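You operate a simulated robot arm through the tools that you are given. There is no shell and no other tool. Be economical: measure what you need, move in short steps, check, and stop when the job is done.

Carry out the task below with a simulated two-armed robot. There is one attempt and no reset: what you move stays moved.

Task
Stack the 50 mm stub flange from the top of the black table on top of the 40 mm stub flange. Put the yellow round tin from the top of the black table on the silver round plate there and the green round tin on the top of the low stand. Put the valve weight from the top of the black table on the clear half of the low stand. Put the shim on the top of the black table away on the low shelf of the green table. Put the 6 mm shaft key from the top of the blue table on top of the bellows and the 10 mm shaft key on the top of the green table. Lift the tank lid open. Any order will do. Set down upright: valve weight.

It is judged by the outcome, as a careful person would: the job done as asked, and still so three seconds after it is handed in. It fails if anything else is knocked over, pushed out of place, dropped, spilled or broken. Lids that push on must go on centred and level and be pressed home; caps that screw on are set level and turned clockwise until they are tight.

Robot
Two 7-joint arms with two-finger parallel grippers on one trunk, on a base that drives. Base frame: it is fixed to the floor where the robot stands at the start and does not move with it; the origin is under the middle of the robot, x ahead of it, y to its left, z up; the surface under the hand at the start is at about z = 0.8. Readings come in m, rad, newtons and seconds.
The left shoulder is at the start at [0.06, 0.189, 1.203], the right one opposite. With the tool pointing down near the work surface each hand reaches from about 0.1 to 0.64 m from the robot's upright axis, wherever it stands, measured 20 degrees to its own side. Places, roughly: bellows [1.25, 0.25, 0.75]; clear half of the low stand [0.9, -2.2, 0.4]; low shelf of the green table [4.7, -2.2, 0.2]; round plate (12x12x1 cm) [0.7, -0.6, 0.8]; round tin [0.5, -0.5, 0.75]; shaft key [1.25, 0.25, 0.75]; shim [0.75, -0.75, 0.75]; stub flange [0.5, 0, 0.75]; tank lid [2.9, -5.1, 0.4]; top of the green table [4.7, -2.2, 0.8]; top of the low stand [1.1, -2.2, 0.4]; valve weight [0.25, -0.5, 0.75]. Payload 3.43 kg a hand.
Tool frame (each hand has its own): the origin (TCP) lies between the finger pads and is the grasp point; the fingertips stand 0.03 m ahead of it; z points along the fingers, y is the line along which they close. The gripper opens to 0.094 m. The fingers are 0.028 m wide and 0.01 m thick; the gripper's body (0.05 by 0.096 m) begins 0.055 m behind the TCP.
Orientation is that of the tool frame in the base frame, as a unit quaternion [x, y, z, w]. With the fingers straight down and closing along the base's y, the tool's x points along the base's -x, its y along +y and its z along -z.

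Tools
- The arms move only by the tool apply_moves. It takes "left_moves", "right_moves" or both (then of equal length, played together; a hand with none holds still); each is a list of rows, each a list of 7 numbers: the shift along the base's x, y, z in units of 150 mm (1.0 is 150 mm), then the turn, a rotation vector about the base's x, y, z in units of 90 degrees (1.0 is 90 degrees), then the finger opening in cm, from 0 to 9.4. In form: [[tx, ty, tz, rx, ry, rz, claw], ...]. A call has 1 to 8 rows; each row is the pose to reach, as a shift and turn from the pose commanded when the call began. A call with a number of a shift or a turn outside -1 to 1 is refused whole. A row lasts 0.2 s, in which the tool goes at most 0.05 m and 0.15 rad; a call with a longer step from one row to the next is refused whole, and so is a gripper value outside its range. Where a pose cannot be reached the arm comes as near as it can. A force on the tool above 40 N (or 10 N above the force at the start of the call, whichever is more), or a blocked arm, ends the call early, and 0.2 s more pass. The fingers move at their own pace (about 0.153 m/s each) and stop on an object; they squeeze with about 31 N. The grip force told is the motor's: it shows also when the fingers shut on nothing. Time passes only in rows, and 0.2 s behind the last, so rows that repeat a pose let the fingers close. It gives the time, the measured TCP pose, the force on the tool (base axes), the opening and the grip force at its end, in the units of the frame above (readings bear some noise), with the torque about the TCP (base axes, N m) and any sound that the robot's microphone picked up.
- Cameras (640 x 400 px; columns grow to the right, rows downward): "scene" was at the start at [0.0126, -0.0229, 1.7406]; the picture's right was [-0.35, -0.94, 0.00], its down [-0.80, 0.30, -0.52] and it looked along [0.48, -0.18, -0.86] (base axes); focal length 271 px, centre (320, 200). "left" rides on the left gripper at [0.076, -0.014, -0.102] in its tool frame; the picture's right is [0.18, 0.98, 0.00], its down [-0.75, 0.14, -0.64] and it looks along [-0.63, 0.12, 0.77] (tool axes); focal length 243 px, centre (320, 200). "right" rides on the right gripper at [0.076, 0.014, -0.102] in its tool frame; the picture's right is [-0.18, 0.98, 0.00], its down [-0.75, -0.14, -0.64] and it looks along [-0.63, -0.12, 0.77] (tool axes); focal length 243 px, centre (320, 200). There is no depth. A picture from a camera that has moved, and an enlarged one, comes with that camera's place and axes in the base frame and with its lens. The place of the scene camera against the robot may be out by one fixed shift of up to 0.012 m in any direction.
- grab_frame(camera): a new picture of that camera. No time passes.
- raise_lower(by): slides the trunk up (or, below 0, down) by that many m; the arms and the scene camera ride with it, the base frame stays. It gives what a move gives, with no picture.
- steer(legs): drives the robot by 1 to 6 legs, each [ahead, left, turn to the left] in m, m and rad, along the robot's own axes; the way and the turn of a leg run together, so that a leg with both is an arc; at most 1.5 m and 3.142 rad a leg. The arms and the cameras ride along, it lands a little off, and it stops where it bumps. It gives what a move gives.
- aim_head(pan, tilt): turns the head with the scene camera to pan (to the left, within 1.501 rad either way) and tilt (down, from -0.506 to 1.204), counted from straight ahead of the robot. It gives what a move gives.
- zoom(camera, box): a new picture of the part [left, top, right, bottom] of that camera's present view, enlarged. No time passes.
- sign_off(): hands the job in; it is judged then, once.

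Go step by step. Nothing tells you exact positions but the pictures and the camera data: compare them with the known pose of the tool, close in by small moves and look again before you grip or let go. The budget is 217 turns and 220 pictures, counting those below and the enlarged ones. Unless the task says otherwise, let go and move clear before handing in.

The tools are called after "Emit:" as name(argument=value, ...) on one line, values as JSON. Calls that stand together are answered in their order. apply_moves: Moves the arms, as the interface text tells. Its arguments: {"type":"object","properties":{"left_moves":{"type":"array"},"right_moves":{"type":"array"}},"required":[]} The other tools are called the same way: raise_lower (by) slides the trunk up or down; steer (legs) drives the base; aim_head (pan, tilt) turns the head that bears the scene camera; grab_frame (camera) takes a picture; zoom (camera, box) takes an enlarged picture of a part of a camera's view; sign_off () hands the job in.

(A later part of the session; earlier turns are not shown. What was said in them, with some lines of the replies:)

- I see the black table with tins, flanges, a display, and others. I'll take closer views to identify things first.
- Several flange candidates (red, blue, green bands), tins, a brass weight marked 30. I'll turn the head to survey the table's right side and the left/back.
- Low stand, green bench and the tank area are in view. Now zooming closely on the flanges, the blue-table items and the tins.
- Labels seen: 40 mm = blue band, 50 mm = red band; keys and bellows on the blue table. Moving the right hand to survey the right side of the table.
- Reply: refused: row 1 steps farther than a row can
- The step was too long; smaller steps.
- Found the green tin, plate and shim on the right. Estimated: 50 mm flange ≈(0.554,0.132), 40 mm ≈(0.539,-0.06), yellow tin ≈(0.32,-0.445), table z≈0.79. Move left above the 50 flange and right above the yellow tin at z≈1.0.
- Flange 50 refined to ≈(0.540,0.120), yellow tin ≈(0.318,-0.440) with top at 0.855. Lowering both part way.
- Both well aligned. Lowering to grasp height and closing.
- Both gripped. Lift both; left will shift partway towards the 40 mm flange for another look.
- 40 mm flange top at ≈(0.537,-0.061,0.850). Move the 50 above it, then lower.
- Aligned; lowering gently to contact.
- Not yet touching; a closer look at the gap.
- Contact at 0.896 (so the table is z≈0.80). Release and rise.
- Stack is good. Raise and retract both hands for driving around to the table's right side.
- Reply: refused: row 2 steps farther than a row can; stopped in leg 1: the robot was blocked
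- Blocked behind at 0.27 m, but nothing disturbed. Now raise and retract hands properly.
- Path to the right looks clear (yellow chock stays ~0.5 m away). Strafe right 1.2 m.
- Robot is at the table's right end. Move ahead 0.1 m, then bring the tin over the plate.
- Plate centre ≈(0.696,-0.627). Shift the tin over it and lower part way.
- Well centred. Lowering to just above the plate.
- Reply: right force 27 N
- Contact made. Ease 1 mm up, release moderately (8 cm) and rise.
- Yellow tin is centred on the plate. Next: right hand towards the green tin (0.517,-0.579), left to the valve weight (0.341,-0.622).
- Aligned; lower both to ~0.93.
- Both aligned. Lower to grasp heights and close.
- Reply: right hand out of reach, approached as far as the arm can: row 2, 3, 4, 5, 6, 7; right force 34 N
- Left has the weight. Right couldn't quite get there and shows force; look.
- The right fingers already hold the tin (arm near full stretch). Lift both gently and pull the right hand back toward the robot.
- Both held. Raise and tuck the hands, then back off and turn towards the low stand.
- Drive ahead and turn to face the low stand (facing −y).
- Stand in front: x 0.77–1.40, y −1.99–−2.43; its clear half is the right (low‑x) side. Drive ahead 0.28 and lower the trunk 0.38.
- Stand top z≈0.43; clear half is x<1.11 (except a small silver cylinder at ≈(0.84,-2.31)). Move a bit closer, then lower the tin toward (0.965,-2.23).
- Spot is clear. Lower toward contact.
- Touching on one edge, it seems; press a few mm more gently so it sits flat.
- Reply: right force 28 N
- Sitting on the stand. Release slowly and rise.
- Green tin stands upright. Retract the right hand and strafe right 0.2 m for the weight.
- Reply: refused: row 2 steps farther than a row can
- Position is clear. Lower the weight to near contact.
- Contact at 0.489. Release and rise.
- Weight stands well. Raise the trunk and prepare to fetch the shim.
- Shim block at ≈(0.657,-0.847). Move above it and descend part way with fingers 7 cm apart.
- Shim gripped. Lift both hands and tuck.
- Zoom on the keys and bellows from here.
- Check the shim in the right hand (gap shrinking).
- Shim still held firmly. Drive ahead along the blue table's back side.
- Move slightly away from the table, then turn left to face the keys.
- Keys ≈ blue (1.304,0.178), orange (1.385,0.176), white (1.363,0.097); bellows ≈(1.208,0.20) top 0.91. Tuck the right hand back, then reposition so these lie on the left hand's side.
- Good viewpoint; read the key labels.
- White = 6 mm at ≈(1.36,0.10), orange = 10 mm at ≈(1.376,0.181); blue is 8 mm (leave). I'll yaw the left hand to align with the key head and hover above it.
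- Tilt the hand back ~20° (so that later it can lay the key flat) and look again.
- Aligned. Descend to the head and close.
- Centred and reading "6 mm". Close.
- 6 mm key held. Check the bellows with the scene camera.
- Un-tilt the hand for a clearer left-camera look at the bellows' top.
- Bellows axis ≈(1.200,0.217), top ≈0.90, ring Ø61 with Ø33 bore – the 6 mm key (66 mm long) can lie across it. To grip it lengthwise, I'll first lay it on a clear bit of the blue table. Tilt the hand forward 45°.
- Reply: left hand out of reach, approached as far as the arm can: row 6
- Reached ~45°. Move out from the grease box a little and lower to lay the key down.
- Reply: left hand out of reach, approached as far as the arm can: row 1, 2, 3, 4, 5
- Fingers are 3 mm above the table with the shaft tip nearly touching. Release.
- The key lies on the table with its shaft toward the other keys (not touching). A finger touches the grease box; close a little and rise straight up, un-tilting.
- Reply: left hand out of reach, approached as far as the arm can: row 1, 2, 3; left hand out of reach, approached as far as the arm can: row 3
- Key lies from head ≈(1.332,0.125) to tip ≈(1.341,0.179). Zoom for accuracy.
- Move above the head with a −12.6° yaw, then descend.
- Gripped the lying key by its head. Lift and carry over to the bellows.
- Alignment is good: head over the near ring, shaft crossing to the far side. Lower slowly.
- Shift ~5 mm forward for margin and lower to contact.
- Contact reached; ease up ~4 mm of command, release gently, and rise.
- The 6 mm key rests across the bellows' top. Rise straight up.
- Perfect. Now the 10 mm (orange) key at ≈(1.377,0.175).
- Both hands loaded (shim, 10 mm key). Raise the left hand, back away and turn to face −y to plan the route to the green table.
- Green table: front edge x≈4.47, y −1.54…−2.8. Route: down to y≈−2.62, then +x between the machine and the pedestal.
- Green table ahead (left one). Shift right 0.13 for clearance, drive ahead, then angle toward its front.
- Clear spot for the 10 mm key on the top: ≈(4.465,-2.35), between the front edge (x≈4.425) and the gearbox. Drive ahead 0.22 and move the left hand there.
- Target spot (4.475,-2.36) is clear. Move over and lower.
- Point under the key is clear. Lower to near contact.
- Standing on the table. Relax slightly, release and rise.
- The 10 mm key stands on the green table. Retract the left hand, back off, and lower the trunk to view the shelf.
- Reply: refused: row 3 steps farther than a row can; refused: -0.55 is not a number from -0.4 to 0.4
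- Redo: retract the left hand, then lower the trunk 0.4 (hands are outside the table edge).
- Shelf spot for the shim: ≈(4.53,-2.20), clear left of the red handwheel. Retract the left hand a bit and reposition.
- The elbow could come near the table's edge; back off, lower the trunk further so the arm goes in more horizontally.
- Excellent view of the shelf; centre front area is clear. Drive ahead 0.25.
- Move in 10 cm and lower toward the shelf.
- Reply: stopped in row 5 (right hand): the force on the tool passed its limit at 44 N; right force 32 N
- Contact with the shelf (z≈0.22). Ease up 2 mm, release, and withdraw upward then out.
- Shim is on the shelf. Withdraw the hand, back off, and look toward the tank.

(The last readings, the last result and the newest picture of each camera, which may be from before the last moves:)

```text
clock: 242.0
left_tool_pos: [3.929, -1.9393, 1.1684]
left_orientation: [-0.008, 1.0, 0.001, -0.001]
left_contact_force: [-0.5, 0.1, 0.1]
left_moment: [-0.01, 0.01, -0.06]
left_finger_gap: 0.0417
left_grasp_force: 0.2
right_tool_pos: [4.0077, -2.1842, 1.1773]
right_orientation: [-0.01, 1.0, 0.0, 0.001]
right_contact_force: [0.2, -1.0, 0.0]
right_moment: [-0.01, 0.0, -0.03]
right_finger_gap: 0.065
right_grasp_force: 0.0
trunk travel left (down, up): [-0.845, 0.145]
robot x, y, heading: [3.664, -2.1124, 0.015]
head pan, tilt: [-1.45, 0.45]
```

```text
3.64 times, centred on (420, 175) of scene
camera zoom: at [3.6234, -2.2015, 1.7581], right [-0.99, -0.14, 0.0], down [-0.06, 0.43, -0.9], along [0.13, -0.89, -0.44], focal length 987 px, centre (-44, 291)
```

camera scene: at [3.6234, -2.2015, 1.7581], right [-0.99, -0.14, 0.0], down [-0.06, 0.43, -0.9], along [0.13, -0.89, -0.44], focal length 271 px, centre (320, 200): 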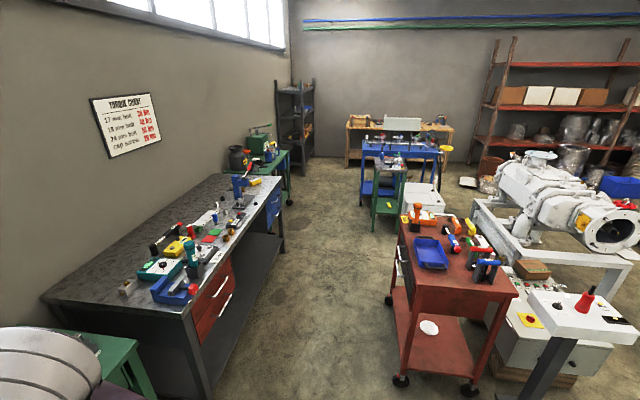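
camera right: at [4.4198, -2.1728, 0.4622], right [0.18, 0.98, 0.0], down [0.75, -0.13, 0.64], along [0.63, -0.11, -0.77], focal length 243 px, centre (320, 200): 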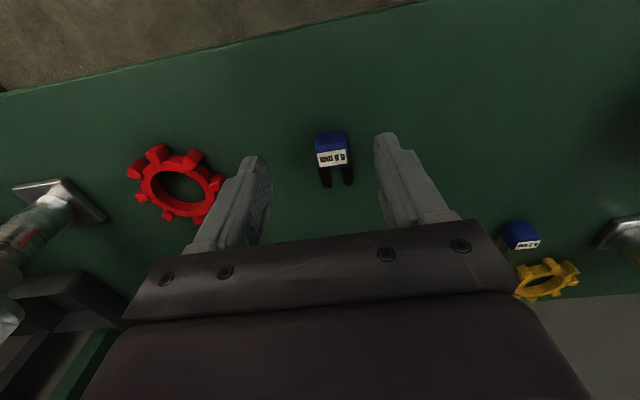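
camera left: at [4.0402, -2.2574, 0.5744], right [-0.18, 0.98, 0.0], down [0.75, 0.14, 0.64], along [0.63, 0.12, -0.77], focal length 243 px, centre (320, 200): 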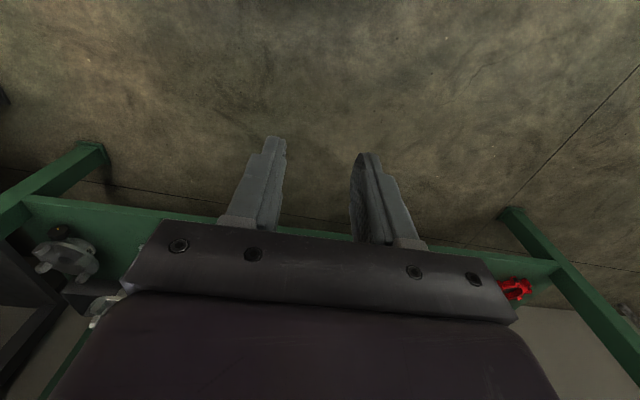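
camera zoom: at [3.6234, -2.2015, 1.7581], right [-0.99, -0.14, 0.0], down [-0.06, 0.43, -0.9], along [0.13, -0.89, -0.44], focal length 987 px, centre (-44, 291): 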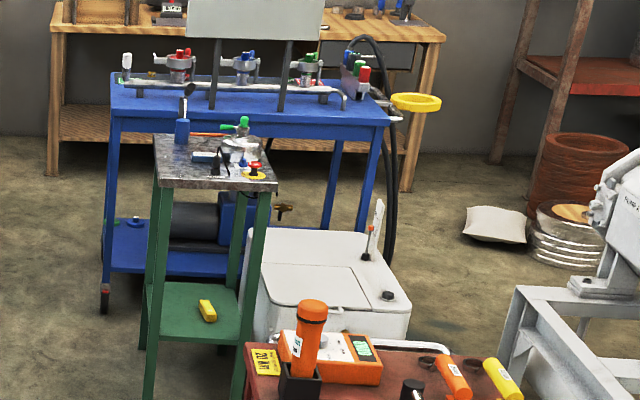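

The tank is the white box beyond the red cart; its lid is a panel on top. Drive down the corridor to get abreast of it.

Emit:
steer(legs=[[0, 0, -1.586], [0, 0.12, 0], [1.2, 0, 0], [0.95, 0, 0]])

Emit:
aim_head(pan=-0.9, tilt=0.6)

Emit:
grab_frame(camera="scene")

```text
clock: 257.5
left_tool_pos: [3.8982, -4.5614, 1.1679]
left_orientation: [0.714, 0.7, 0.0, 0.0]
left_contact_force: [0.3, -0.1, 0.5]
left_moment: [-0.01, 0.03, 0.0]
left_finger_gap: 0.0418
left_grasp_force: 0.0
right_tool_pos: [3.6508, -4.63, 1.1763]
right_orientation: [0.713, 0.701, -0.001, 0.001]
right_contact_force: [0.4, -0.3, -0.3]
right_moment: [-0.05, 0.02, 0.01]
right_finger_gap: 0.0648
right_grasp_force: 0.1
trunk travel left (down, up): [-0.845, 0.145]
robot x, y, heading: [3.7358, -4.2856, -1.59]
head pan, tilt: [-1.45, 0.45]
```

```text
clock: 258.5
left_tool_pos: [3.8972, -4.5609, 1.1695]
left_orientation: [0.714, 0.7, 0.001, 0.0]
left_contact_force: [-0.2, 0.3, 0.2]
left_moment: [0.02, -0.02, 0.0]
left_finger_gap: 0.0417
left_grasp_force: 0.0
right_tool_pos: [3.651, -4.6305, 1.1778]
right_orientation: [0.713, 0.701, 0.0, 0.0]
right_contact_force: [-0.1, -0.1, -0.4]
right_moment: [0.02, 0.0, -0.02]
right_finger_gap: 0.0649
right_grasp_force: 0.0
trunk travel left (down, up): [-0.845, 0.145]
robot x, y, heading: [3.7323, -4.2879, -1.585]
head pan, tilt: [-0.901, 0.6]
```

```text
73 pictures are left
camera scene: at [3.6769, -4.2795, 1.7446], right [-0.61, 0.8, 0.0], down [0.45, 0.34, -0.83], along [-0.66, -0.5, -0.56], focal length 271 px, centre (320, 200)
```

scene: 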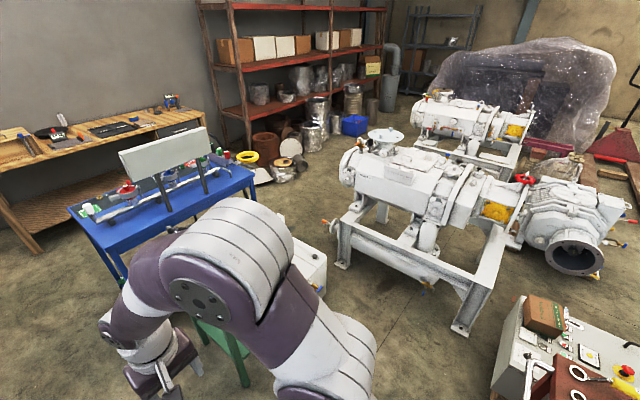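

Emit:
steer(legs=[[0, 0, -0.9]])

Emit:
aim_head(pan=0.0, tilt=0.7)

Emit:
grab_frame(camera="scene")

```text
clock: 261.2
left_tool_pos: [3.6254, -4.5839, 1.1685]
left_orientation: [0.946, 0.325, 0.002, -0.001]
left_contact_force: [-0.6, 0.1, 1.1]
left_moment: [0.02, -0.03, 0.0]
left_finger_gap: 0.0421
left_grasp_force: 0.2
right_tool_pos: [3.4144, -4.4378, 1.1783]
right_orientation: [0.945, 0.326, -0.001, 0.0]
right_contact_force: [-0.3, 0.5, 0.1]
right_moment: [0.01, -0.03, 0.02]
right_finger_gap: 0.0652
right_grasp_force: 0.1
trunk travel left (down, up): [-0.845, 0.145]
robot x, y, heading: [3.7401, -4.2895, -2.482]
head pan, tilt: [-0.901, 0.6]
```

```text
clock: 262.4
left_tool_pos: [3.6258, -4.5856, 1.1692]
left_orientation: [0.946, 0.325, 0.0, 0.0]
left_contact_force: [0.6, 0.3, 0.5]
left_moment: [0.01, 0.04, -0.02]
left_finger_gap: 0.0419
left_grasp_force: 0.0
right_tool_pos: [3.4153, -4.4364, 1.1782]
right_orientation: [0.945, 0.326, -0.001, 0.001]
right_contact_force: [0.5, -0.9, 0.2]
right_moment: [0.0, 0.0, -0.02]
right_finger_gap: 0.0652
right_grasp_force: 0.0
trunk travel left (down, up): [-0.845, 0.145]
robot x, y, heading: [3.735, -4.2877, -2.476]
head pan, tilt: [0.0, 0.7]
```

```text
72 pictures are left
camera scene: at [3.7264, -4.3015, 1.736], right [-0.61, 0.79, 0.0], down [0.51, 0.4, -0.77], along [-0.6, -0.47, -0.64], focal length 271 px, centre (320, 200)
```

scene: 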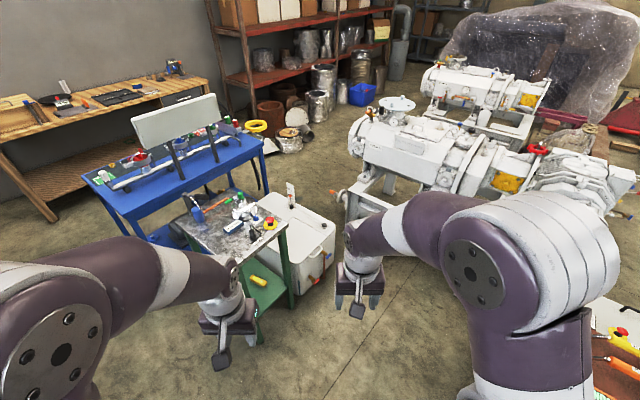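

Emit:
zoom(camera="scene", box=[170, 160, 360, 340])

```text
2.22 times, centred on (265, 250) of scene
camera zoom: at [3.7264, -4.3015, 1.736], right [-0.61, 0.79, 0.0], down [0.51, 0.4, -0.77], along [-0.6, -0.47, -0.64], focal length 603 px, centre (442, 89)
```

zoom: 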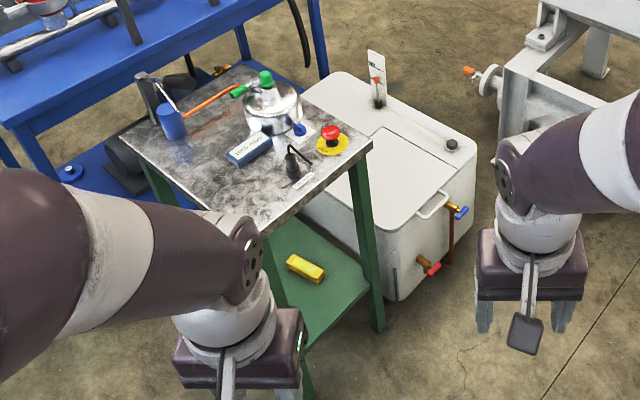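

Tank: top ≈ x 2.67–3.10, y −4.95…−5.55; lid handle at the front edge ≈(2.93,−4.97), hinge at the back (y≈−5.29). Position the robot in front of it, facing −y.

Emit:
steer(legs=[[0, 0, 0.905], [0.12, 0, 0], [0, -0.72, 0]])

Emit:
aim_head(pan=0.0, tilt=1.0)

Emit:
grab_frame(camera="scene")

```text
clock: 269.5
left_tool_pos: [3.1659, -4.6698, 1.1679]
left_orientation: [0.713, 0.701, 0.001, 0.0]
left_contact_force: [0.3, 0.1, -0.1]
left_moment: [-0.02, 0.02, 0.01]
left_finger_gap: 0.0419
left_grasp_force: 0.0
right_tool_pos: [2.9188, -4.7414, 1.1773]
right_orientation: [0.712, 0.702, -0.001, 0.0]
right_contact_force: [0.7, -0.2, 0.0]
right_moment: [0.01, 0.02, 0.02]
right_finger_gap: 0.0651
right_grasp_force: 0.0
trunk travel left (down, up): [-0.845, 0.145]
robot x, y, heading: [3.0034, -4.3981, -1.591]
head pan, tilt: [0.0, 0.7]
```

```text
clock: 270.3
left_tool_pos: [3.1651, -4.6705, 1.1679]
left_orientation: [0.714, 0.701, 0.001, 0.0]
left_contact_force: [-0.5, 0.7, -0.2]
left_moment: [0.0, 0.01, -0.01]
left_finger_gap: 0.0422
left_grasp_force: 0.1
right_tool_pos: [2.918, -4.7401, 1.1767]
right_orientation: [0.712, 0.702, -0.001, 0.001]
right_contact_force: [-0.2, -0.5, 0.5]
right_moment: [-0.01, 0.01, 0.03]
right_finger_gap: 0.0649
right_grasp_force: 0.0
trunk travel left (down, up): [-0.845, 0.145]
robot x, y, heading: [3.003, -4.3975, -1.589]
head pan, tilt: [0.0, 1.0]
```

```text
70 pictures are left
camera scene: at [3.0127, -4.4047, 1.7126], right [-1.0, 0.02, 0.0], down [0.01, 0.84, -0.54], along [-0.01, -0.54, -0.84], focal length 271 px, centre (320, 200)
```

scene: 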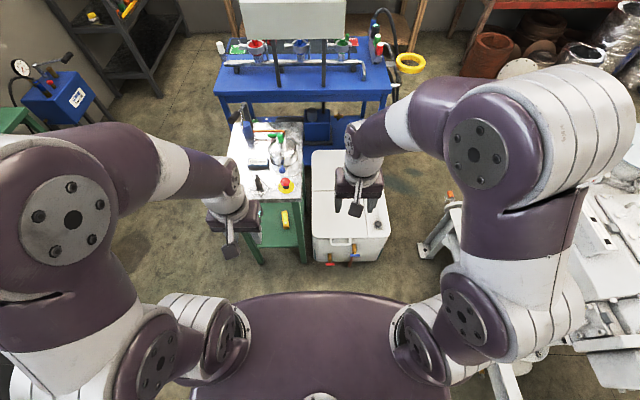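

Emit:
zoom(camera="scene", box=[230, 130, 420, 280])

Emit:
grab_frame(camera="right")

```text
2.67 times, centred on (325, 205) of scene
camera zoom: at [3.0127, -4.4047, 1.7126], right [-1.0, 0.02, 0.0], down [0.01, 0.84, -0.54], along [-0.01, -0.54, -0.84], focal length 724 px, centre (307, 187)
```

zoom: 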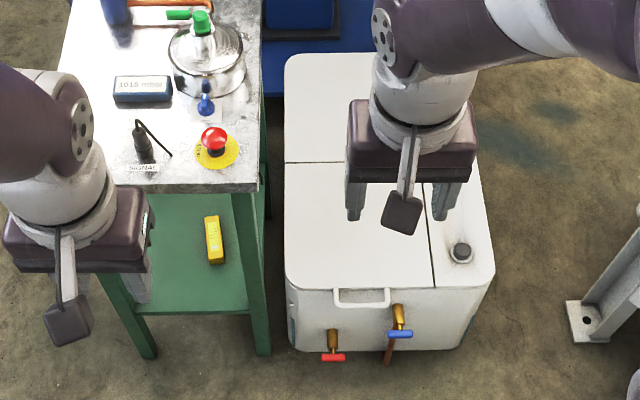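

```text
68 pictures are left
camera right: at [2.9331, -4.6631, 1.2793], right [0.98, -0.2, 0.0], down [-0.15, -0.75, 0.64], along [-0.13, -0.63, -0.77], focal length 243 px, centre (320, 200)
```

right: 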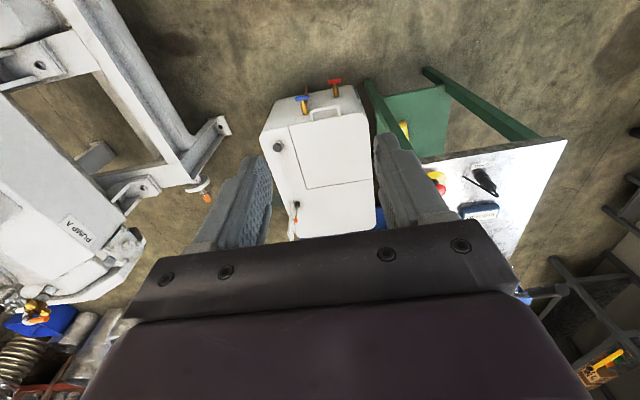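

Handle bar ≈(2.90,−4.935,0.49), lid hinge y≈−5.24. Lower the trunk 0.4 and inspect the handle closely.

Emit:
raise_lower(by=-0.4)

Emit:
grab_frame(camera="right")

Emit:
zoom(camera="scene", box=[270, 150, 420, 300])

```text
clock: 274.2
left_tool_pos: [3.1653, -4.6702, 0.7678]
left_orientation: [0.714, 0.701, 0.001, 0.0]
left_contact_force: [-0.3, -0.6, 0.3]
left_moment: [-0.04, 0.01, 0.0]
left_finger_gap: 0.042
left_grasp_force: 0.0
right_tool_pos: [2.9179, -4.7397, 0.7762]
right_orientation: [0.712, 0.702, -0.001, 0.001]
right_contact_force: [-0.3, -0.6, -0.4]
right_moment: [0.01, 0.0, -0.02]
right_finger_gap: 0.0648
right_grasp_force: 0.1
trunk travel left (down, up): [-0.445, 0.545]
robot x, y, heading: [3.006, -4.3977, -1.587]
head pan, tilt: [0.0, 1.0]
```

```text
67 pictures are left
camera right: at [2.9334, -4.6631, 0.8794], right [0.98, -0.2, 0.0], down [-0.15, -0.75, 0.64], along [-0.13, -0.63, -0.77], focal length 243 px, centre (320, 200)
```

right: 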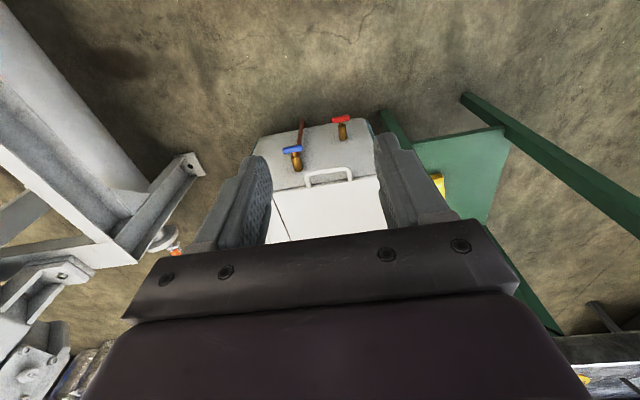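

```text
2.67 times, centred on (345, 225) of scene
camera zoom: at [3.0131, -4.4046, 1.3126], right [-1.0, 0.02, 0.0], down [0.01, 0.84, -0.54], along [-0.01, -0.54, -0.84], focal length 724 px, centre (253, 133)
```

zoom: 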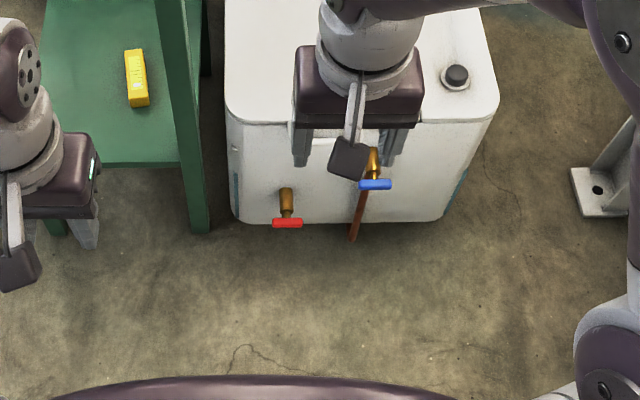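

Tank top z≈0.42, handle bar ≈(2.894,−4.96,0.415). Tuck the left hand back/up, then drive 0.2 m closer.

Emit:
apply_moves(left_moves=[[0.1, 0.2, 0.2, 0, 0, 0, 2], [0.2, 0.4, 0.4, 0, 0, 0, 0], [0.2, 0.5, 0.6, 0, 0, 0, 0], [0.2, 0.5, 0.8, 0, 0, 0, 0]])

Emit:
steer(legs=[[0.2, 0, 0.016]])

Emit:
grab_frame(camera="right")

Emit:
grab_frame(camera="scene")

```text
clock: 275.2
left_tool_pos: [3.1965, -4.6262, 0.8534]
left_orientation: [0.713, 0.701, 0.0, 0.0]
left_contact_force: [0.1, 0.2, -0.2]
left_moment: [0.0, 0.03, -0.01]
left_finger_gap: 0.0
left_grasp_force: 31.0
left hand out of reach, approached as far as the arm can: row 2, 3, 4
right_tool_pos: [2.9181, -4.74, 0.7776]
right_orientation: [0.712, 0.702, 0.0, 0.0]
right_contact_force: [-0.2, 0.2, -0.1]
right_moment: [0.0, 0.0, -0.01]
right_finger_gap: 0.0649
right_grasp_force: 0.0
trunk travel left (down, up): [-0.445, 0.545]
robot x, y, heading: [3.0053, -4.3975, -1.583]
head pan, tilt: [0.0, 1.0]
```

```text
clock: 276.8
left_tool_pos: [3.2005, -4.8273, 0.8521]
left_orientation: [0.705, 0.709, 0.001, 0.0]
left_contact_force: [-0.2, -0.2, -0.1]
left_moment: [0.02, -0.01, -0.01]
left_finger_gap: 0.0
left_grasp_force: 30.9
right_tool_pos: [2.9258, -4.9481, 0.7768]
right_orientation: [0.704, 0.71, 0.0, 0.001]
right_contact_force: [-0.4, -0.1, 0.6]
right_moment: [0.04, 0.01, -0.01]
right_finger_gap: 0.0647
right_grasp_force: 0.1
trunk travel left (down, up): [-0.445, 0.545]
robot x, y, heading: [3.0097, -4.6028, -1.564]
head pan, tilt: [0.0, 1.0]
```

```text
65 pictures are left
camera right: at [2.9389, -4.8711, 0.879], right [0.98, -0.17, 0.0], down [-0.13, -0.75, 0.64], along [-0.11, -0.63, -0.77], focal length 243 px, centre (320, 200)
```

right: 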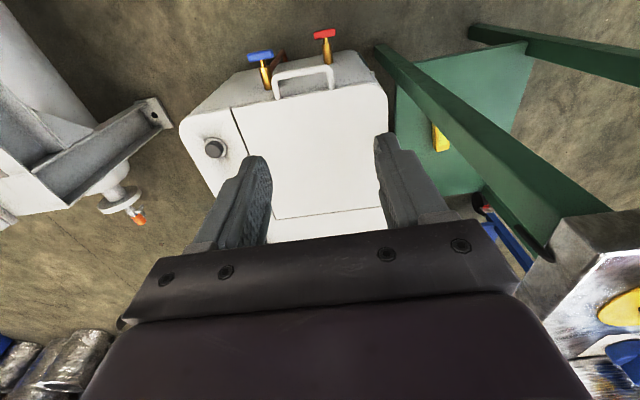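

```text
64 pictures are left
camera scene: at [3.0125, -4.6114, 1.3126], right [-1.0, -0.01, 0.0], down [-0.01, 0.84, -0.54], along [0.0, -0.54, -0.84], focal length 271 px, centre (320, 200)
```

scene: 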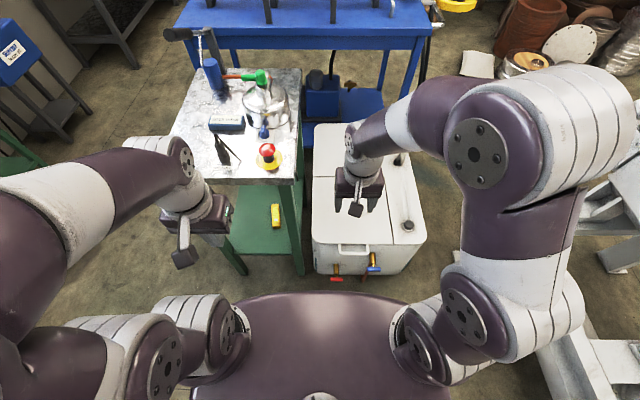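

Handle bar located at (2.893,−4.962,0.415), parallel to x, protruding 36 mm. Rotate the right hand 90° so the fingers close along y.

Emit:
apply_moves(right_moves=[[0, 0, 0, 0, 0, 0.09, 5], [0, 0, 0, 0, 0, 0.18, 4], [0, 0, 0, 0, 0, 0.27, 3], [0, 0, 0, 0, 0, 0.36, 3], [0, 0, 0, 0, 0, 0.45, 3], [0, 0, 0, 0, 0, 0.54, 3], [0, 0, 0, 0, 0, 0.63, 3], [0, 0, 0, 0, 0, 0.72, 3]])

Emit:
apply_moves(right_moves=[[-0.1, -0.05, -0.1, 0, 0, 0.09, 3], [-0.2, -0.09, -0.3, 0, 0, 0.18, 3], [-0.22, -0.09, -0.5, 0, 0, 0.27, 3], [-0.22, -0.09, -0.75, 0, 0, 0.28, 3], [-0.22, -0.09, -1.0, 0, 0, 0.28, 3]])

Emit:
grab_frame(camera="right")

Emit:
zoom(camera="scene", box=[280, 120, 450, 300])

```text
clock: 278.6
left_tool_pos: [3.2003, -4.8274, 0.8525]
left_orientation: [0.705, 0.709, 0.001, 0.0]
left_contact_force: [0.8, 0.1, 0.2]
left_moment: [-0.01, 0.01, 0.0]
left_finger_gap: 0.0
left_grasp_force: 31.5
right_tool_pos: [2.9273, -4.9468, 0.778]
right_orientation: [0.212, 0.977, 0.001, 0.001]
right_contact_force: [0.3, 0.7, 0.2]
right_moment: [-0.01, -0.01, 0.03]
right_finger_gap: 0.0299
right_grasp_force: 0.0
trunk travel left (down, up): [-0.445, 0.545]
robot x, y, heading: [3.0068, -4.6008, -1.559]
head pan, tilt: [0.0, 1.0]
```

```text
clock: 279.8
left_tool_pos: [3.2019, -4.8273, 0.8523]
left_orientation: [0.705, 0.709, 0.001, -0.001]
left_contact_force: [0.7, -0.6, 0.3]
left_moment: [0.01, -0.01, 0.0]
left_finger_gap: 0.0002
left_grasp_force: 31.1
right_tool_pos: [2.8958, -4.9615, 0.6265]
right_orientation: [-0.006, 1.0, 0.0, 0.001]
right_contact_force: [0.0, -0.1, 0.4]
right_moment: [0.01, 0.0, 0.03]
right_finger_gap: 0.0299
right_grasp_force: 0.0
trunk travel left (down, up): [-0.445, 0.545]
robot x, y, heading: [3.006, -4.603, -1.562]
head pan, tilt: [0.0, 1.0]
```

```text
63 pictures are left
camera right: at [2.8176, -4.9458, 0.7288], right [0.17, 0.98, 0.0], down [0.75, -0.13, 0.64], along [0.63, -0.11, -0.77], focal length 243 px, centre (320, 200)
```

right: 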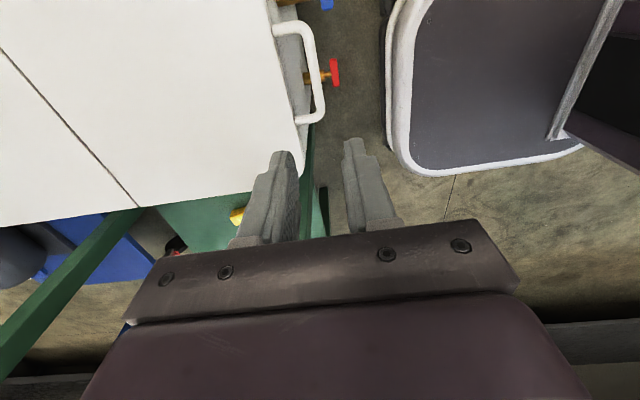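

```text
2.22 times, centred on (365, 210) of scene
camera zoom: at [3.0125, -4.6107, 1.3126], right [-1.0, -0.01, 0.0], down [-0.01, 0.84, -0.54], along [0.0, -0.54, -0.84], focal length 603 px, centre (220, 178)
```

zoom: 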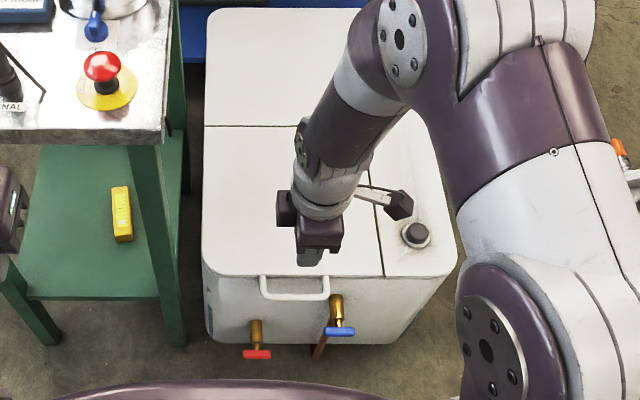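

Bar centred at (2.889,−4.9615). Descend in two steps.

Emit:
apply_moves(right_moves=[[-0.04, 0, -0.25, 0, 0, 0, 3], [-0.04, 0, -0.5, 0, 0, 0, 3], [-0.04, 0, -0.75, 0, 0, 0, 3], [-0.04, 0, -0.93, 0, 0, 0, 3]])

Emit:
grab_frame(camera="right")

```text
clock: 280.8
left_tool_pos: [3.2007, -4.8265, 0.8527]
left_orientation: [0.706, 0.709, 0.0, 0.0]
left_contact_force: [1.3, -0.1, -0.1]
left_moment: [0.03, 0.0, 0.03]
left_finger_gap: 0.0
left_grasp_force: 30.8
right_tool_pos: [2.8875, -4.9596, 0.4851]
right_orientation: [-0.004, 1.0, 0.0, 0.001]
right_contact_force: [0.1, 0.2, -0.2]
right_moment: [0.02, 0.04, 0.0]
right_finger_gap: 0.03
right_grasp_force: 0.1
trunk travel left (down, up): [-0.445, 0.545]
robot x, y, heading: [3.0041, -4.607, -1.568]
head pan, tilt: [0.0, 1.0]
```

```text
61 pictures are left
camera right: at [2.81, -4.9451, 0.5874], right [0.17, 0.98, 0.0], down [0.75, -0.13, 0.64], along [0.63, -0.11, -0.77], focal length 243 px, centre (320, 200)
```

right: 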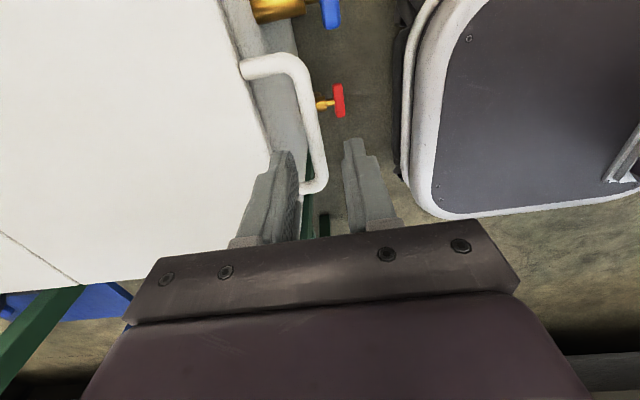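

Fingers straddle the bar. Lower and close.

Emit:
apply_moves(right_moves=[[0, -0.015, -0.15, 0, 0, 0, 3], [0, -0.015, -0.3, 0, 0, 0, 3], [0, -0.015, -0.35, 0, 0, 0, 3], [0, -0.015, -0.35, 0, 0, 0, 1.5], [0, -0.015, -0.35, 0, 0, 0, 0], [0, -0.015, -0.35, 0, 0, 0, 0]])

Emit:
grab_frame(camera="right")

```text
clock: 282.2
left_tool_pos: [3.2004, -4.8264, 0.8518]
left_orientation: [0.705, 0.709, 0.0, 0.0]
left_contact_force: [0.6, 1.7, 0.0]
left_moment: [-0.02, 0.02, 0.01]
left_finger_gap: 0.0002
left_grasp_force: 30.9
right_tool_pos: [2.8871, -4.9656, 0.4338]
right_orientation: [-0.006, 1.0, -0.003, 0.001]
right_contact_force: [-2.4, -14.4, -0.2]
right_moment: [-0.32, -0.15, 0.47]
right_finger_gap: 0.0115
right_grasp_force: 31.5
trunk travel left (down, up): [-0.445, 0.545]
robot x, y, heading: [3.0031, -4.6019, -1.561]
head pan, tilt: [0.0, 1.0]
```

```text
60 pictures are left
camera right: at [2.81, -4.951, 0.5362], right [0.17, 0.98, 0.0], down [0.75, -0.13, 0.64], along [0.63, -0.12, -0.76], focal length 243 px, centre (320, 200)
```

right: 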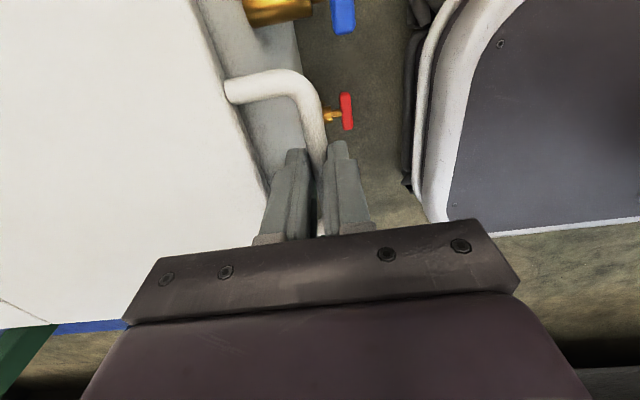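

Bar gripped. Lift along an arc about the hinge (r≈0.33), first to ~26°.

Emit:
apply_moves(right_moves=[[0, -0.006, 0.154, 0, 0, 0, 0], [0, -0.017, 0.307, 0, 0, 0, 0], [0, -0.041, 0.46, 0, 0, 0, 0], [0, -0.076, 0.611, 0, 0, 0, 0], [0, -0.122, 0.758, 0, 0, 0, 0], [0, -0.178, 0.901, 0, 0, 0, 0], [0, -0.209, 0.972, 0, 0, 0, 0]])

Emit:
zoom(camera="scene", box=[280, 120, 450, 300])

```text
clock: 283.8
left_tool_pos: [3.2021, -4.8283, 0.8521]
left_orientation: [0.704, 0.71, 0.002, -0.002]
left_contact_force: [-0.4, 0.0, 0.6]
left_moment: [-0.01, 0.01, 0.02]
left_finger_gap: 0.0004
left_grasp_force: 30.9
right_tool_pos: [2.8863, -4.9971, 0.5801]
right_orientation: [-0.006, 1.0, 0.0, 0.001]
right_contact_force: [17.1, -22.5, 0.6]
right_moment: [-0.37, -0.56, 0.28]
right_finger_gap: 0.0118
right_grasp_force: 30.8
trunk travel left (down, up): [-0.445, 0.545]
robot x, y, heading: [3.0015, -4.5996, -1.562]
head pan, tilt: [0.0, 1.0]
```

```text
2.22 times, centred on (365, 210) of scene
camera zoom: at [3.0139, -4.6135, 1.3125], right [-1.0, -0.01, 0.0], down [-0.01, 0.84, -0.54], along [0.0, -0.54, -0.84], focal length 603 px, centre (220, 178)
```

zoom: 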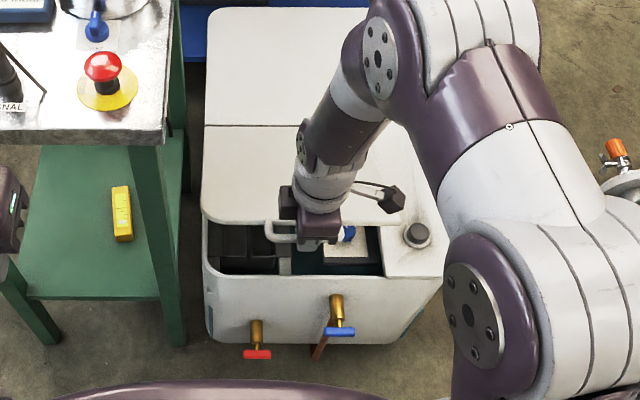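

Lid is opening well. Continue the arc to ~58°.

Emit:
apply_moves(right_moves=[[0.01, -0.09, 0.137, 0, 0, 0, 0], [0.02, -0.18, 0.27, 0, 0, 0, 0], [0.02, -0.27, 0.396, 0, 0, 0, 0], [0.03, -0.37, 0.515, 0, 0, 0, 0], [0.03, -0.47, 0.628, 0, 0, 0, 0], [0.03, -0.59, 0.733, 0, 0, 0, 0], [0.03, -0.7, 0.83, 0, 0, 0, 0], [0.03, -0.84, 0.918, 0, 0, 0, 0]])

Emit:
zoom(camera="scene", box=[280, 100, 450, 280])

Emit:
grab_frame(camera="right")

```text
clock: 285.6
left_tool_pos: [3.2005, -4.8264, 0.8524]
left_orientation: [0.705, 0.709, 0.001, 0.0]
left_contact_force: [-0.2, -0.4, 0.2]
left_moment: [0.04, -0.01, -0.02]
left_finger_gap: 0.0001
left_grasp_force: 30.6
right_tool_pos: [2.8915, -5.1225, 0.7194]
right_orientation: [-0.005, 1.0, -0.003, 0.002]
right_contact_force: [-8.9, 5.5, 5.4]
right_moment: [0.15, -0.13, -0.1]
right_finger_gap: 0.0116
right_grasp_force: 30.8
trunk travel left (down, up): [-0.445, 0.545]
robot x, y, heading: [3.0046, -4.6027, -1.563]
head pan, tilt: [0.0, 1.0]
```

```text
2.22 times, centred on (365, 190) of scene
camera zoom: at [3.0117, -4.6088, 1.3125], right [-1.0, -0.01, 0.0], down [-0.01, 0.84, -0.54], along [0.01, -0.54, -0.84], focal length 603 px, centre (220, 222)
```

zoom: 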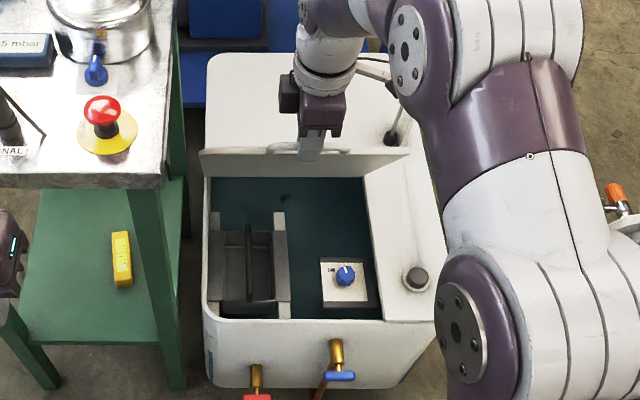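

```text
57 pictures are left
camera right: at [2.8144, -5.1066, 0.8217], right [0.18, 0.98, 0.0], down [0.75, -0.13, 0.65], along [0.63, -0.12, -0.76], focal length 243 px, centre (320, 200)
```

right: 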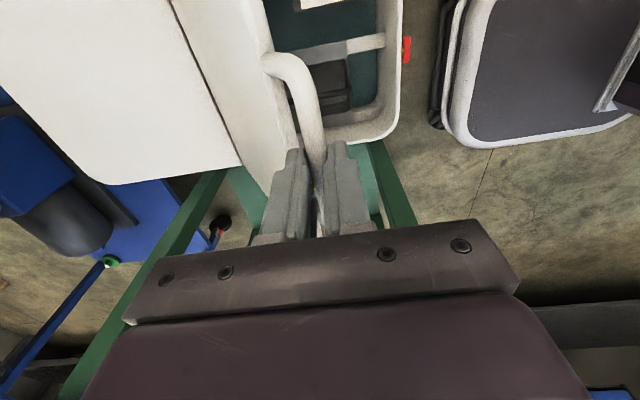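

Lid ~60° open. Continue to ~80°.

Emit:
apply_moves(right_moves=[[0, -0.133, 0.08, 0, 0, 0, 0], [0, -0.27, 0.149, 0, 0, 0, 0], [0, -0.415, 0.209, 0, 0, 0, 0], [0, -0.56, 0.259, 0, 0, 0, 0], [0, -0.674, 0.29, 0, 0, 0, 0], [0, -0.787, 0.314, 0, 0, 0, 0]])

Emit:
zoom(camera="scene", box=[280, 100, 450, 280])

```text
clock: 287.0
left_tool_pos: [3.2031, -4.8246, 0.8518]
left_orientation: [0.705, 0.709, -0.001, 0.0]
left_contact_force: [-0.1, -0.9, -0.4]
left_moment: [0.03, -0.05, 0.0]
left_finger_gap: 0.0
left_grasp_force: 30.8
right_tool_pos: [2.8883, -5.1576, 0.7327]
right_orientation: [-0.005, 1.0, -0.002, 0.0]
right_contact_force: [14.3, 11.7, 20.1]
right_moment: [0.11, -0.23, -0.19]
right_finger_gap: 0.0118
right_grasp_force: 31.3
right hand out of reach, approached as far as the arm can: row 2, 3, 4, 5, 6
trunk travel left (down, up): [-0.445, 0.545]
robot x, y, heading: [3.003, -4.6033, -1.562]
head pan, tilt: [0.0, 1.0]
```

```text
2.22 times, centred on (365, 190) of scene
camera zoom: at [3.0149, -4.6063, 1.3126], right [-1.0, -0.01, 0.0], down [-0.01, 0.84, -0.54], along [0.0, -0.54, -0.84], focal length 603 px, centre (220, 222)
```

zoom: 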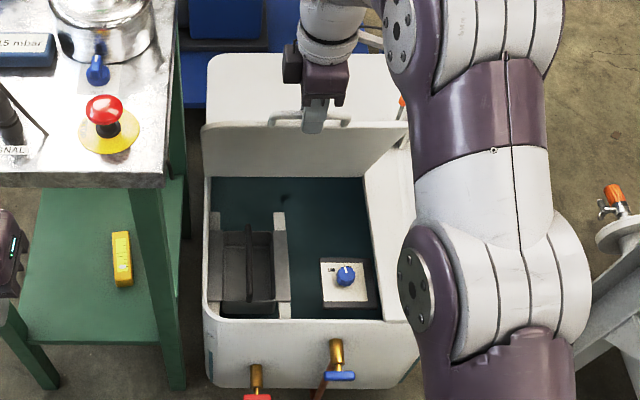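

Arm's at its reach limit with the tool straight down (lid ≈66°). Pivot the hand about the bar (pointing forward-down) to gain reach toward the 80° position.

Emit:
apply_moves(right_moves=[[0, 0.02, 0, -0.09, 0, 0, 0], [0, 0.035, -0.005, -0.18, 0, 0, 0], [0, 0.05, -0.012, -0.27, 0, 0, 0], [0, 0.065, -0.02, -0.36, 0, 0, 0], [0, 0.077, -0.028, -0.44, 0, 0, 0]])

Emit:
zoom(camera="scene", box=[280, 100, 450, 280])

```text
clock: 288.2
left_tool_pos: [3.2002, -4.8223, 0.8547]
left_orientation: [0.705, 0.709, -0.001, 0.001]
left_contact_force: [0.2, 1.2, 0.2]
left_moment: [-0.04, 0.03, -0.03]
left_finger_gap: 0.0
left_grasp_force: 30.4
right_tool_pos: [2.8902, -5.1458, 0.729]
right_orientation: [-0.005, 0.939, -0.345, 0.001]
right_contact_force: [-5.4, 12.0, 15.9]
right_moment: [-0.12, -0.94, -0.39]
right_finger_gap: 0.0119
right_grasp_force: 30.3
trunk travel left (down, up): [-0.445, 0.545]
robot x, y, heading: [3.0025, -4.6041, -1.563]
head pan, tilt: [0.0, 1.0]
```

```text
2.22 times, centred on (365, 190) of scene
camera zoom: at [3.0124, -4.6024, 1.313], right [-1.0, -0.01, 0.0], down [-0.01, 0.84, -0.55], along [0.0, -0.55, -0.84], focal length 603 px, centre (220, 222)
```

zoom: 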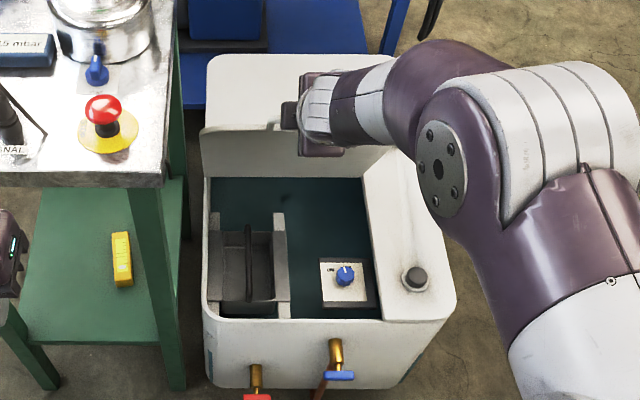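

Good. Continue the arc toward vertical.

Emit:
apply_moves(right_moves=[[0, -0.11, 0.047, 0, 0, 0, 0], [0, -0.213, 0.09, -0.04, 0, 0, 0], [0, -0.305, 0.12, -0.06, 0, 0, 0], [0, -0.397, 0.148, -0.08, 0, 0, 0], [0, -0.585, 0.19, -0.12, 0, 0, 0], [0, -0.776, 0.215, -0.16, 0, 0, 0], [0, -0.969, 0.223, -0.2, 0, 0, 0]])

Emit:
zoom(camera="scene", box=[280, 80, 450, 260])

```text
clock: 289.8
left_tool_pos: [3.2013, -4.8249, 0.8536]
left_orientation: [0.705, 0.709, 0.0, 0.0]
left_contact_force: [-0.1, 0.1, -0.2]
left_moment: [-0.02, -0.02, -0.01]
left_finger_gap: 0.0
left_grasp_force: 30.9
right_tool_pos: [2.8882, -5.2931, 0.7587]
right_orientation: [-0.006, 0.875, -0.484, -0.001]
right_contact_force: [4.5, -0.8, 16.5]
right_moment: [-0.1, -0.78, -0.45]
right_finger_gap: 0.0122
right_grasp_force: 31.0
trunk travel left (down, up): [-0.445, 0.545]
robot x, y, heading: [3.0038, -4.6003, -1.561]
head pan, tilt: [0.0, 1.0]
```

```text
2.22 times, centred on (365, 170) of scene
camera zoom: at [3.0133, -4.6081, 1.3127], right [-1.0, -0.01, 0.0], down [-0.01, 0.84, -0.54], along [0.0, -0.54, -0.84], focal length 603 px, centre (220, 267)
```

zoom: 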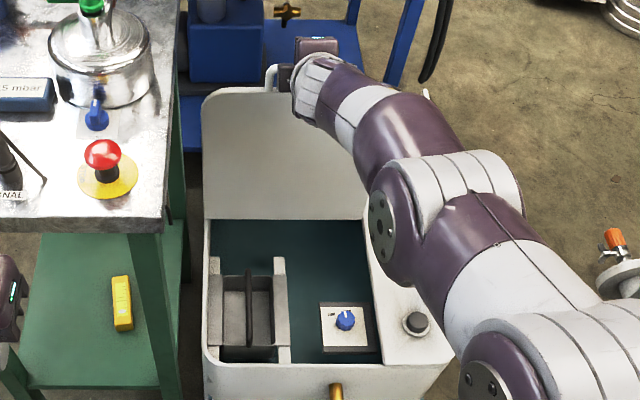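

Past vertical. Push on to ~105° so it rests open (watching for a stop).

Emit:
apply_moves(right_moves=[[0, -0.1, -0.003, -0.02, 0, 0, 0], [0, -0.2, -0.012, -0.04, 0, 0, 0], [0, -0.3, -0.03, -0.06, 0, 0, 0], [0, -0.4, -0.05, -0.08, 0, 0, 0], [0, -0.5, -0.078, -0.1, 0, 0, 0]])

Emit:
zoom(camera="scene", box=[280, 80, 450, 260])

```text
clock: 290.8
left_tool_pos: [3.2015, -4.8236, 0.8533]
left_orientation: [0.706, 0.708, -0.001, 0.0]
left_contact_force: [-0.1, 0.5, -0.2]
left_moment: [-0.02, 0.01, 0.01]
left_finger_gap: 0.0
left_grasp_force: 30.8
right_tool_pos: [2.8891, -5.3448, 0.7524]
right_orientation: [-0.003, 0.845, -0.534, -0.001]
right_contact_force: [1.1, 24.4, 8.2]
right_moment: [0.04, -0.87, -0.39]
right_finger_gap: 0.0122
right_grasp_force: 31.3
trunk travel left (down, up): [-0.445, 0.545]
robot x, y, heading: [2.999, -4.598, -1.56]
head pan, tilt: [0.0, 1.0]
stopped in row 4 (right hand): the force on the tool passed its limit at 171 N (the readings are from after the stop); the commanded pose is now the measured one
```

```text
2.22 times, centred on (365, 170) of scene
camera zoom: at [3.0127, -4.6049, 1.3124], right [-1.0, -0.01, 0.0], down [-0.01, 0.84, -0.54], along [0.0, -0.54, -0.84], focal length 603 px, centre (220, 267)
```

zoom: 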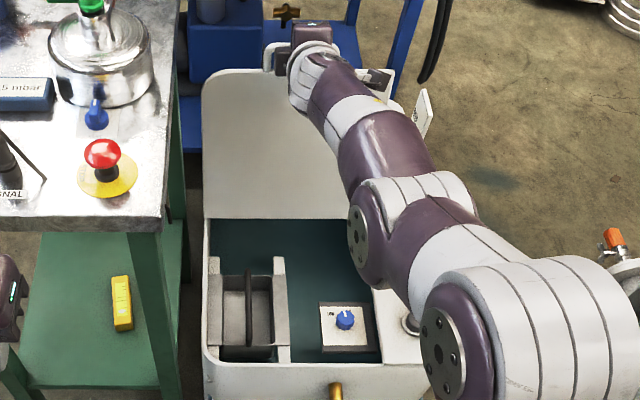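

The lid reached its stop at ~100°. Open the fingers and back straight out.

Emit:
apply_moves(right_moves=[[0, 0.02, 0, 0, 0, 0, 1.2], [0, 0.02, 0, 0, 0, 0, 3], [0, 0.02, 0, 0, 0, 0, 3.6], [0, 0.15, 0.06, 0, 0, 0, 3.6], [0, 0.3, 0.13, 0, 0, 0, 3.6], [0, 0.5, 0.25, 0, 0, 0, 3.6], [0, 0.7, 0.4, 0, 0, 0, 3.6]])

Emit:
grab_frame(camera="scene")

```text
clock: 292.4
left_tool_pos: [3.2015, -4.8265, 0.8527]
left_orientation: [0.705, 0.709, 0.0, 0.0]
left_contact_force: [-0.3, 0.2, -0.1]
left_moment: [0.01, 0.0, 0.0]
left_finger_gap: 0.0002
left_grasp_force: 31.0
right_tool_pos: [2.8896, -5.2407, 0.811]
right_orientation: [-0.005, 0.847, -0.532, -0.002]
right_contact_force: [0.6, -0.3, -0.5]
right_moment: [-0.01, 0.02, -0.02]
right_finger_gap: 0.0362
right_grasp_force: 0.0
trunk travel left (down, up): [-0.445, 0.545]
robot x, y, heading: [3.0045, -4.5999, -1.566]
head pan, tilt: [0.0, 1.0]
```

```text
52 pictures are left
camera scene: at [3.0125, -4.6093, 1.3125], right [-1.0, -0.01, 0.0], down [-0.01, 0.84, -0.54], along [0.0, -0.54, -0.84], focal length 271 px, centre (320, 200)
```

scene: 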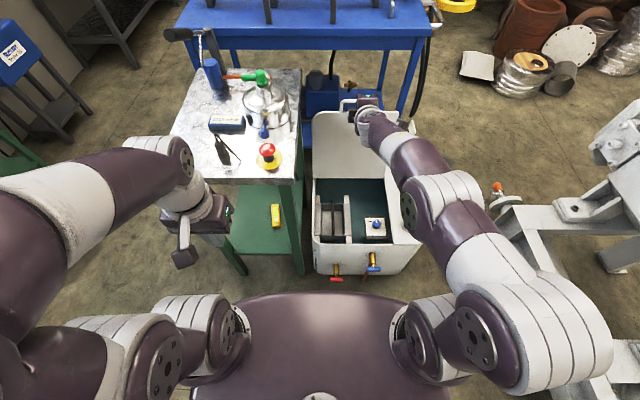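

Lid stays open. Withdraw the hand up and back, then back off.

Emit:
apply_moves(right_moves=[[0, 0.25, 0.15, 0.05, 0, 0, 3.6], [0, 0.5, 0.3, 0.1, 0, 0, 3.6], [0, 0.75, 0.45, 0.15, 0, 0, 3.6], [0, 1.0, 0.6, 0.2, 0, 0, 3.6]])

Emit:
steer(legs=[[-0.18, 0, 0]])

Emit:
aim_head(pan=-0.1, tilt=0.8)

Emit:
grab_frame(camera="scene")

```text
clock: 293.4
left_tool_pos: [3.2002, -4.8269, 0.8527]
left_orientation: [0.705, 0.709, 0.0, 0.001]
left_contact_force: [0.3, 0.7, 0.3]
left_moment: [0.0, 0.01, 0.02]
left_finger_gap: 0.0002
left_grasp_force: 31.3
right_tool_pos: [2.8911, -5.0902, 0.8966]
right_orientation: [-0.004, 0.92, -0.392, -0.002]
right_contact_force: [0.0, 0.1, 0.4]
right_moment: [0.02, -0.01, 0.01]
right_finger_gap: 0.036
right_grasp_force: 0.1
trunk travel left (down, up): [-0.445, 0.545]
robot x, y, heading: [2.9994, -4.6013, -1.564]
head pan, tilt: [0.0, 1.0]
```

```text
clock: 294.9
left_tool_pos: [3.2, -4.64, 0.8526]
left_orientation: [0.703, 0.711, 0.0, 0.0]
left_contact_force: [-0.5, 0.4, 0.8]
left_moment: [-0.01, 0.0, 0.0]
left_finger_gap: 0.0
left_grasp_force: 31.4
right_tool_pos: [2.8922, -4.9035, 0.8971]
right_orientation: [-0.007, 0.919, -0.394, 0.0]
right_contact_force: [0.3, 0.0, -1.0]
right_moment: [-0.03, 0.01, 0.01]
right_finger_gap: 0.0359
right_grasp_force: 0.1
trunk travel left (down, up): [-0.445, 0.545]
robot x, y, heading: [3.0052, -4.4158, -1.559]
head pan, tilt: [0.0, 1.0]
```

```text
clock: 295.6
left_tool_pos: [3.2012, -4.6387, 0.8531]
left_orientation: [0.703, 0.711, 0.001, -0.001]
left_contact_force: [-0.3, 0.1, -0.7]
left_moment: [0.0, -0.02, 0.01]
left_finger_gap: 0.0001
left_grasp_force: 31.0
right_tool_pos: [2.8925, -4.9065, 0.8972]
right_orientation: [-0.007, 0.92, -0.393, 0.0]
right_contact_force: [0.4, 0.4, 0.6]
right_moment: [-0.01, -0.01, -0.01]
right_finger_gap: 0.0358
right_grasp_force: 0.0
trunk travel left (down, up): [-0.445, 0.545]
robot x, y, heading: [3.0033, -4.4162, -1.562]
head pan, tilt: [-0.099, 0.799]
```

```text
51 pictures are left
camera scene: at [3.0028, -4.4345, 1.3277], right [-1.0, 0.09, 0.0], down [0.06, 0.71, -0.7], along [-0.06, -0.69, -0.72], focal length 271 px, centre (320, 200)
```

scene: 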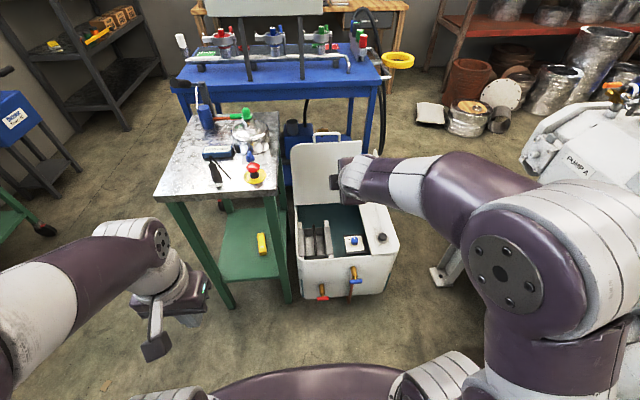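

Everything is placed and the lid stays open with both hands clear. Handing in.

Emit:
sign_off()

```text
The job is handed in.
```

The whole job is done and handed in; each item looked right when I set it down, but I did not go back round for a final check.

- **Stub flanges:** the 50 mm is stacked on the 40 mm.
- **Round tins:** the yellow one is on the silver plate. The green one is on the low stand, in the clear half next to the valve weight.
- **Valve weight:** it stands upright on the clear half of the low stand.
- **Shim:** the 0.6 mm shim is on the green table's low shelf.
- **6 mm shaft key:** it lies flat across the top of the bellows. I laid it down on the blue table first, dropping it a couple of centimetres, so I could grip it lengthwise.
- **10 mm shaft key:** it stands on the green table, about 5 cm from the front edge.
- **Tank lid:** it is open to its stop, at about 100°. It hit the stop hard (171 N on the hand) but showed no damage.

While I was setting the 6 mm key down, a finger pressed against the grease box; the box did not move.
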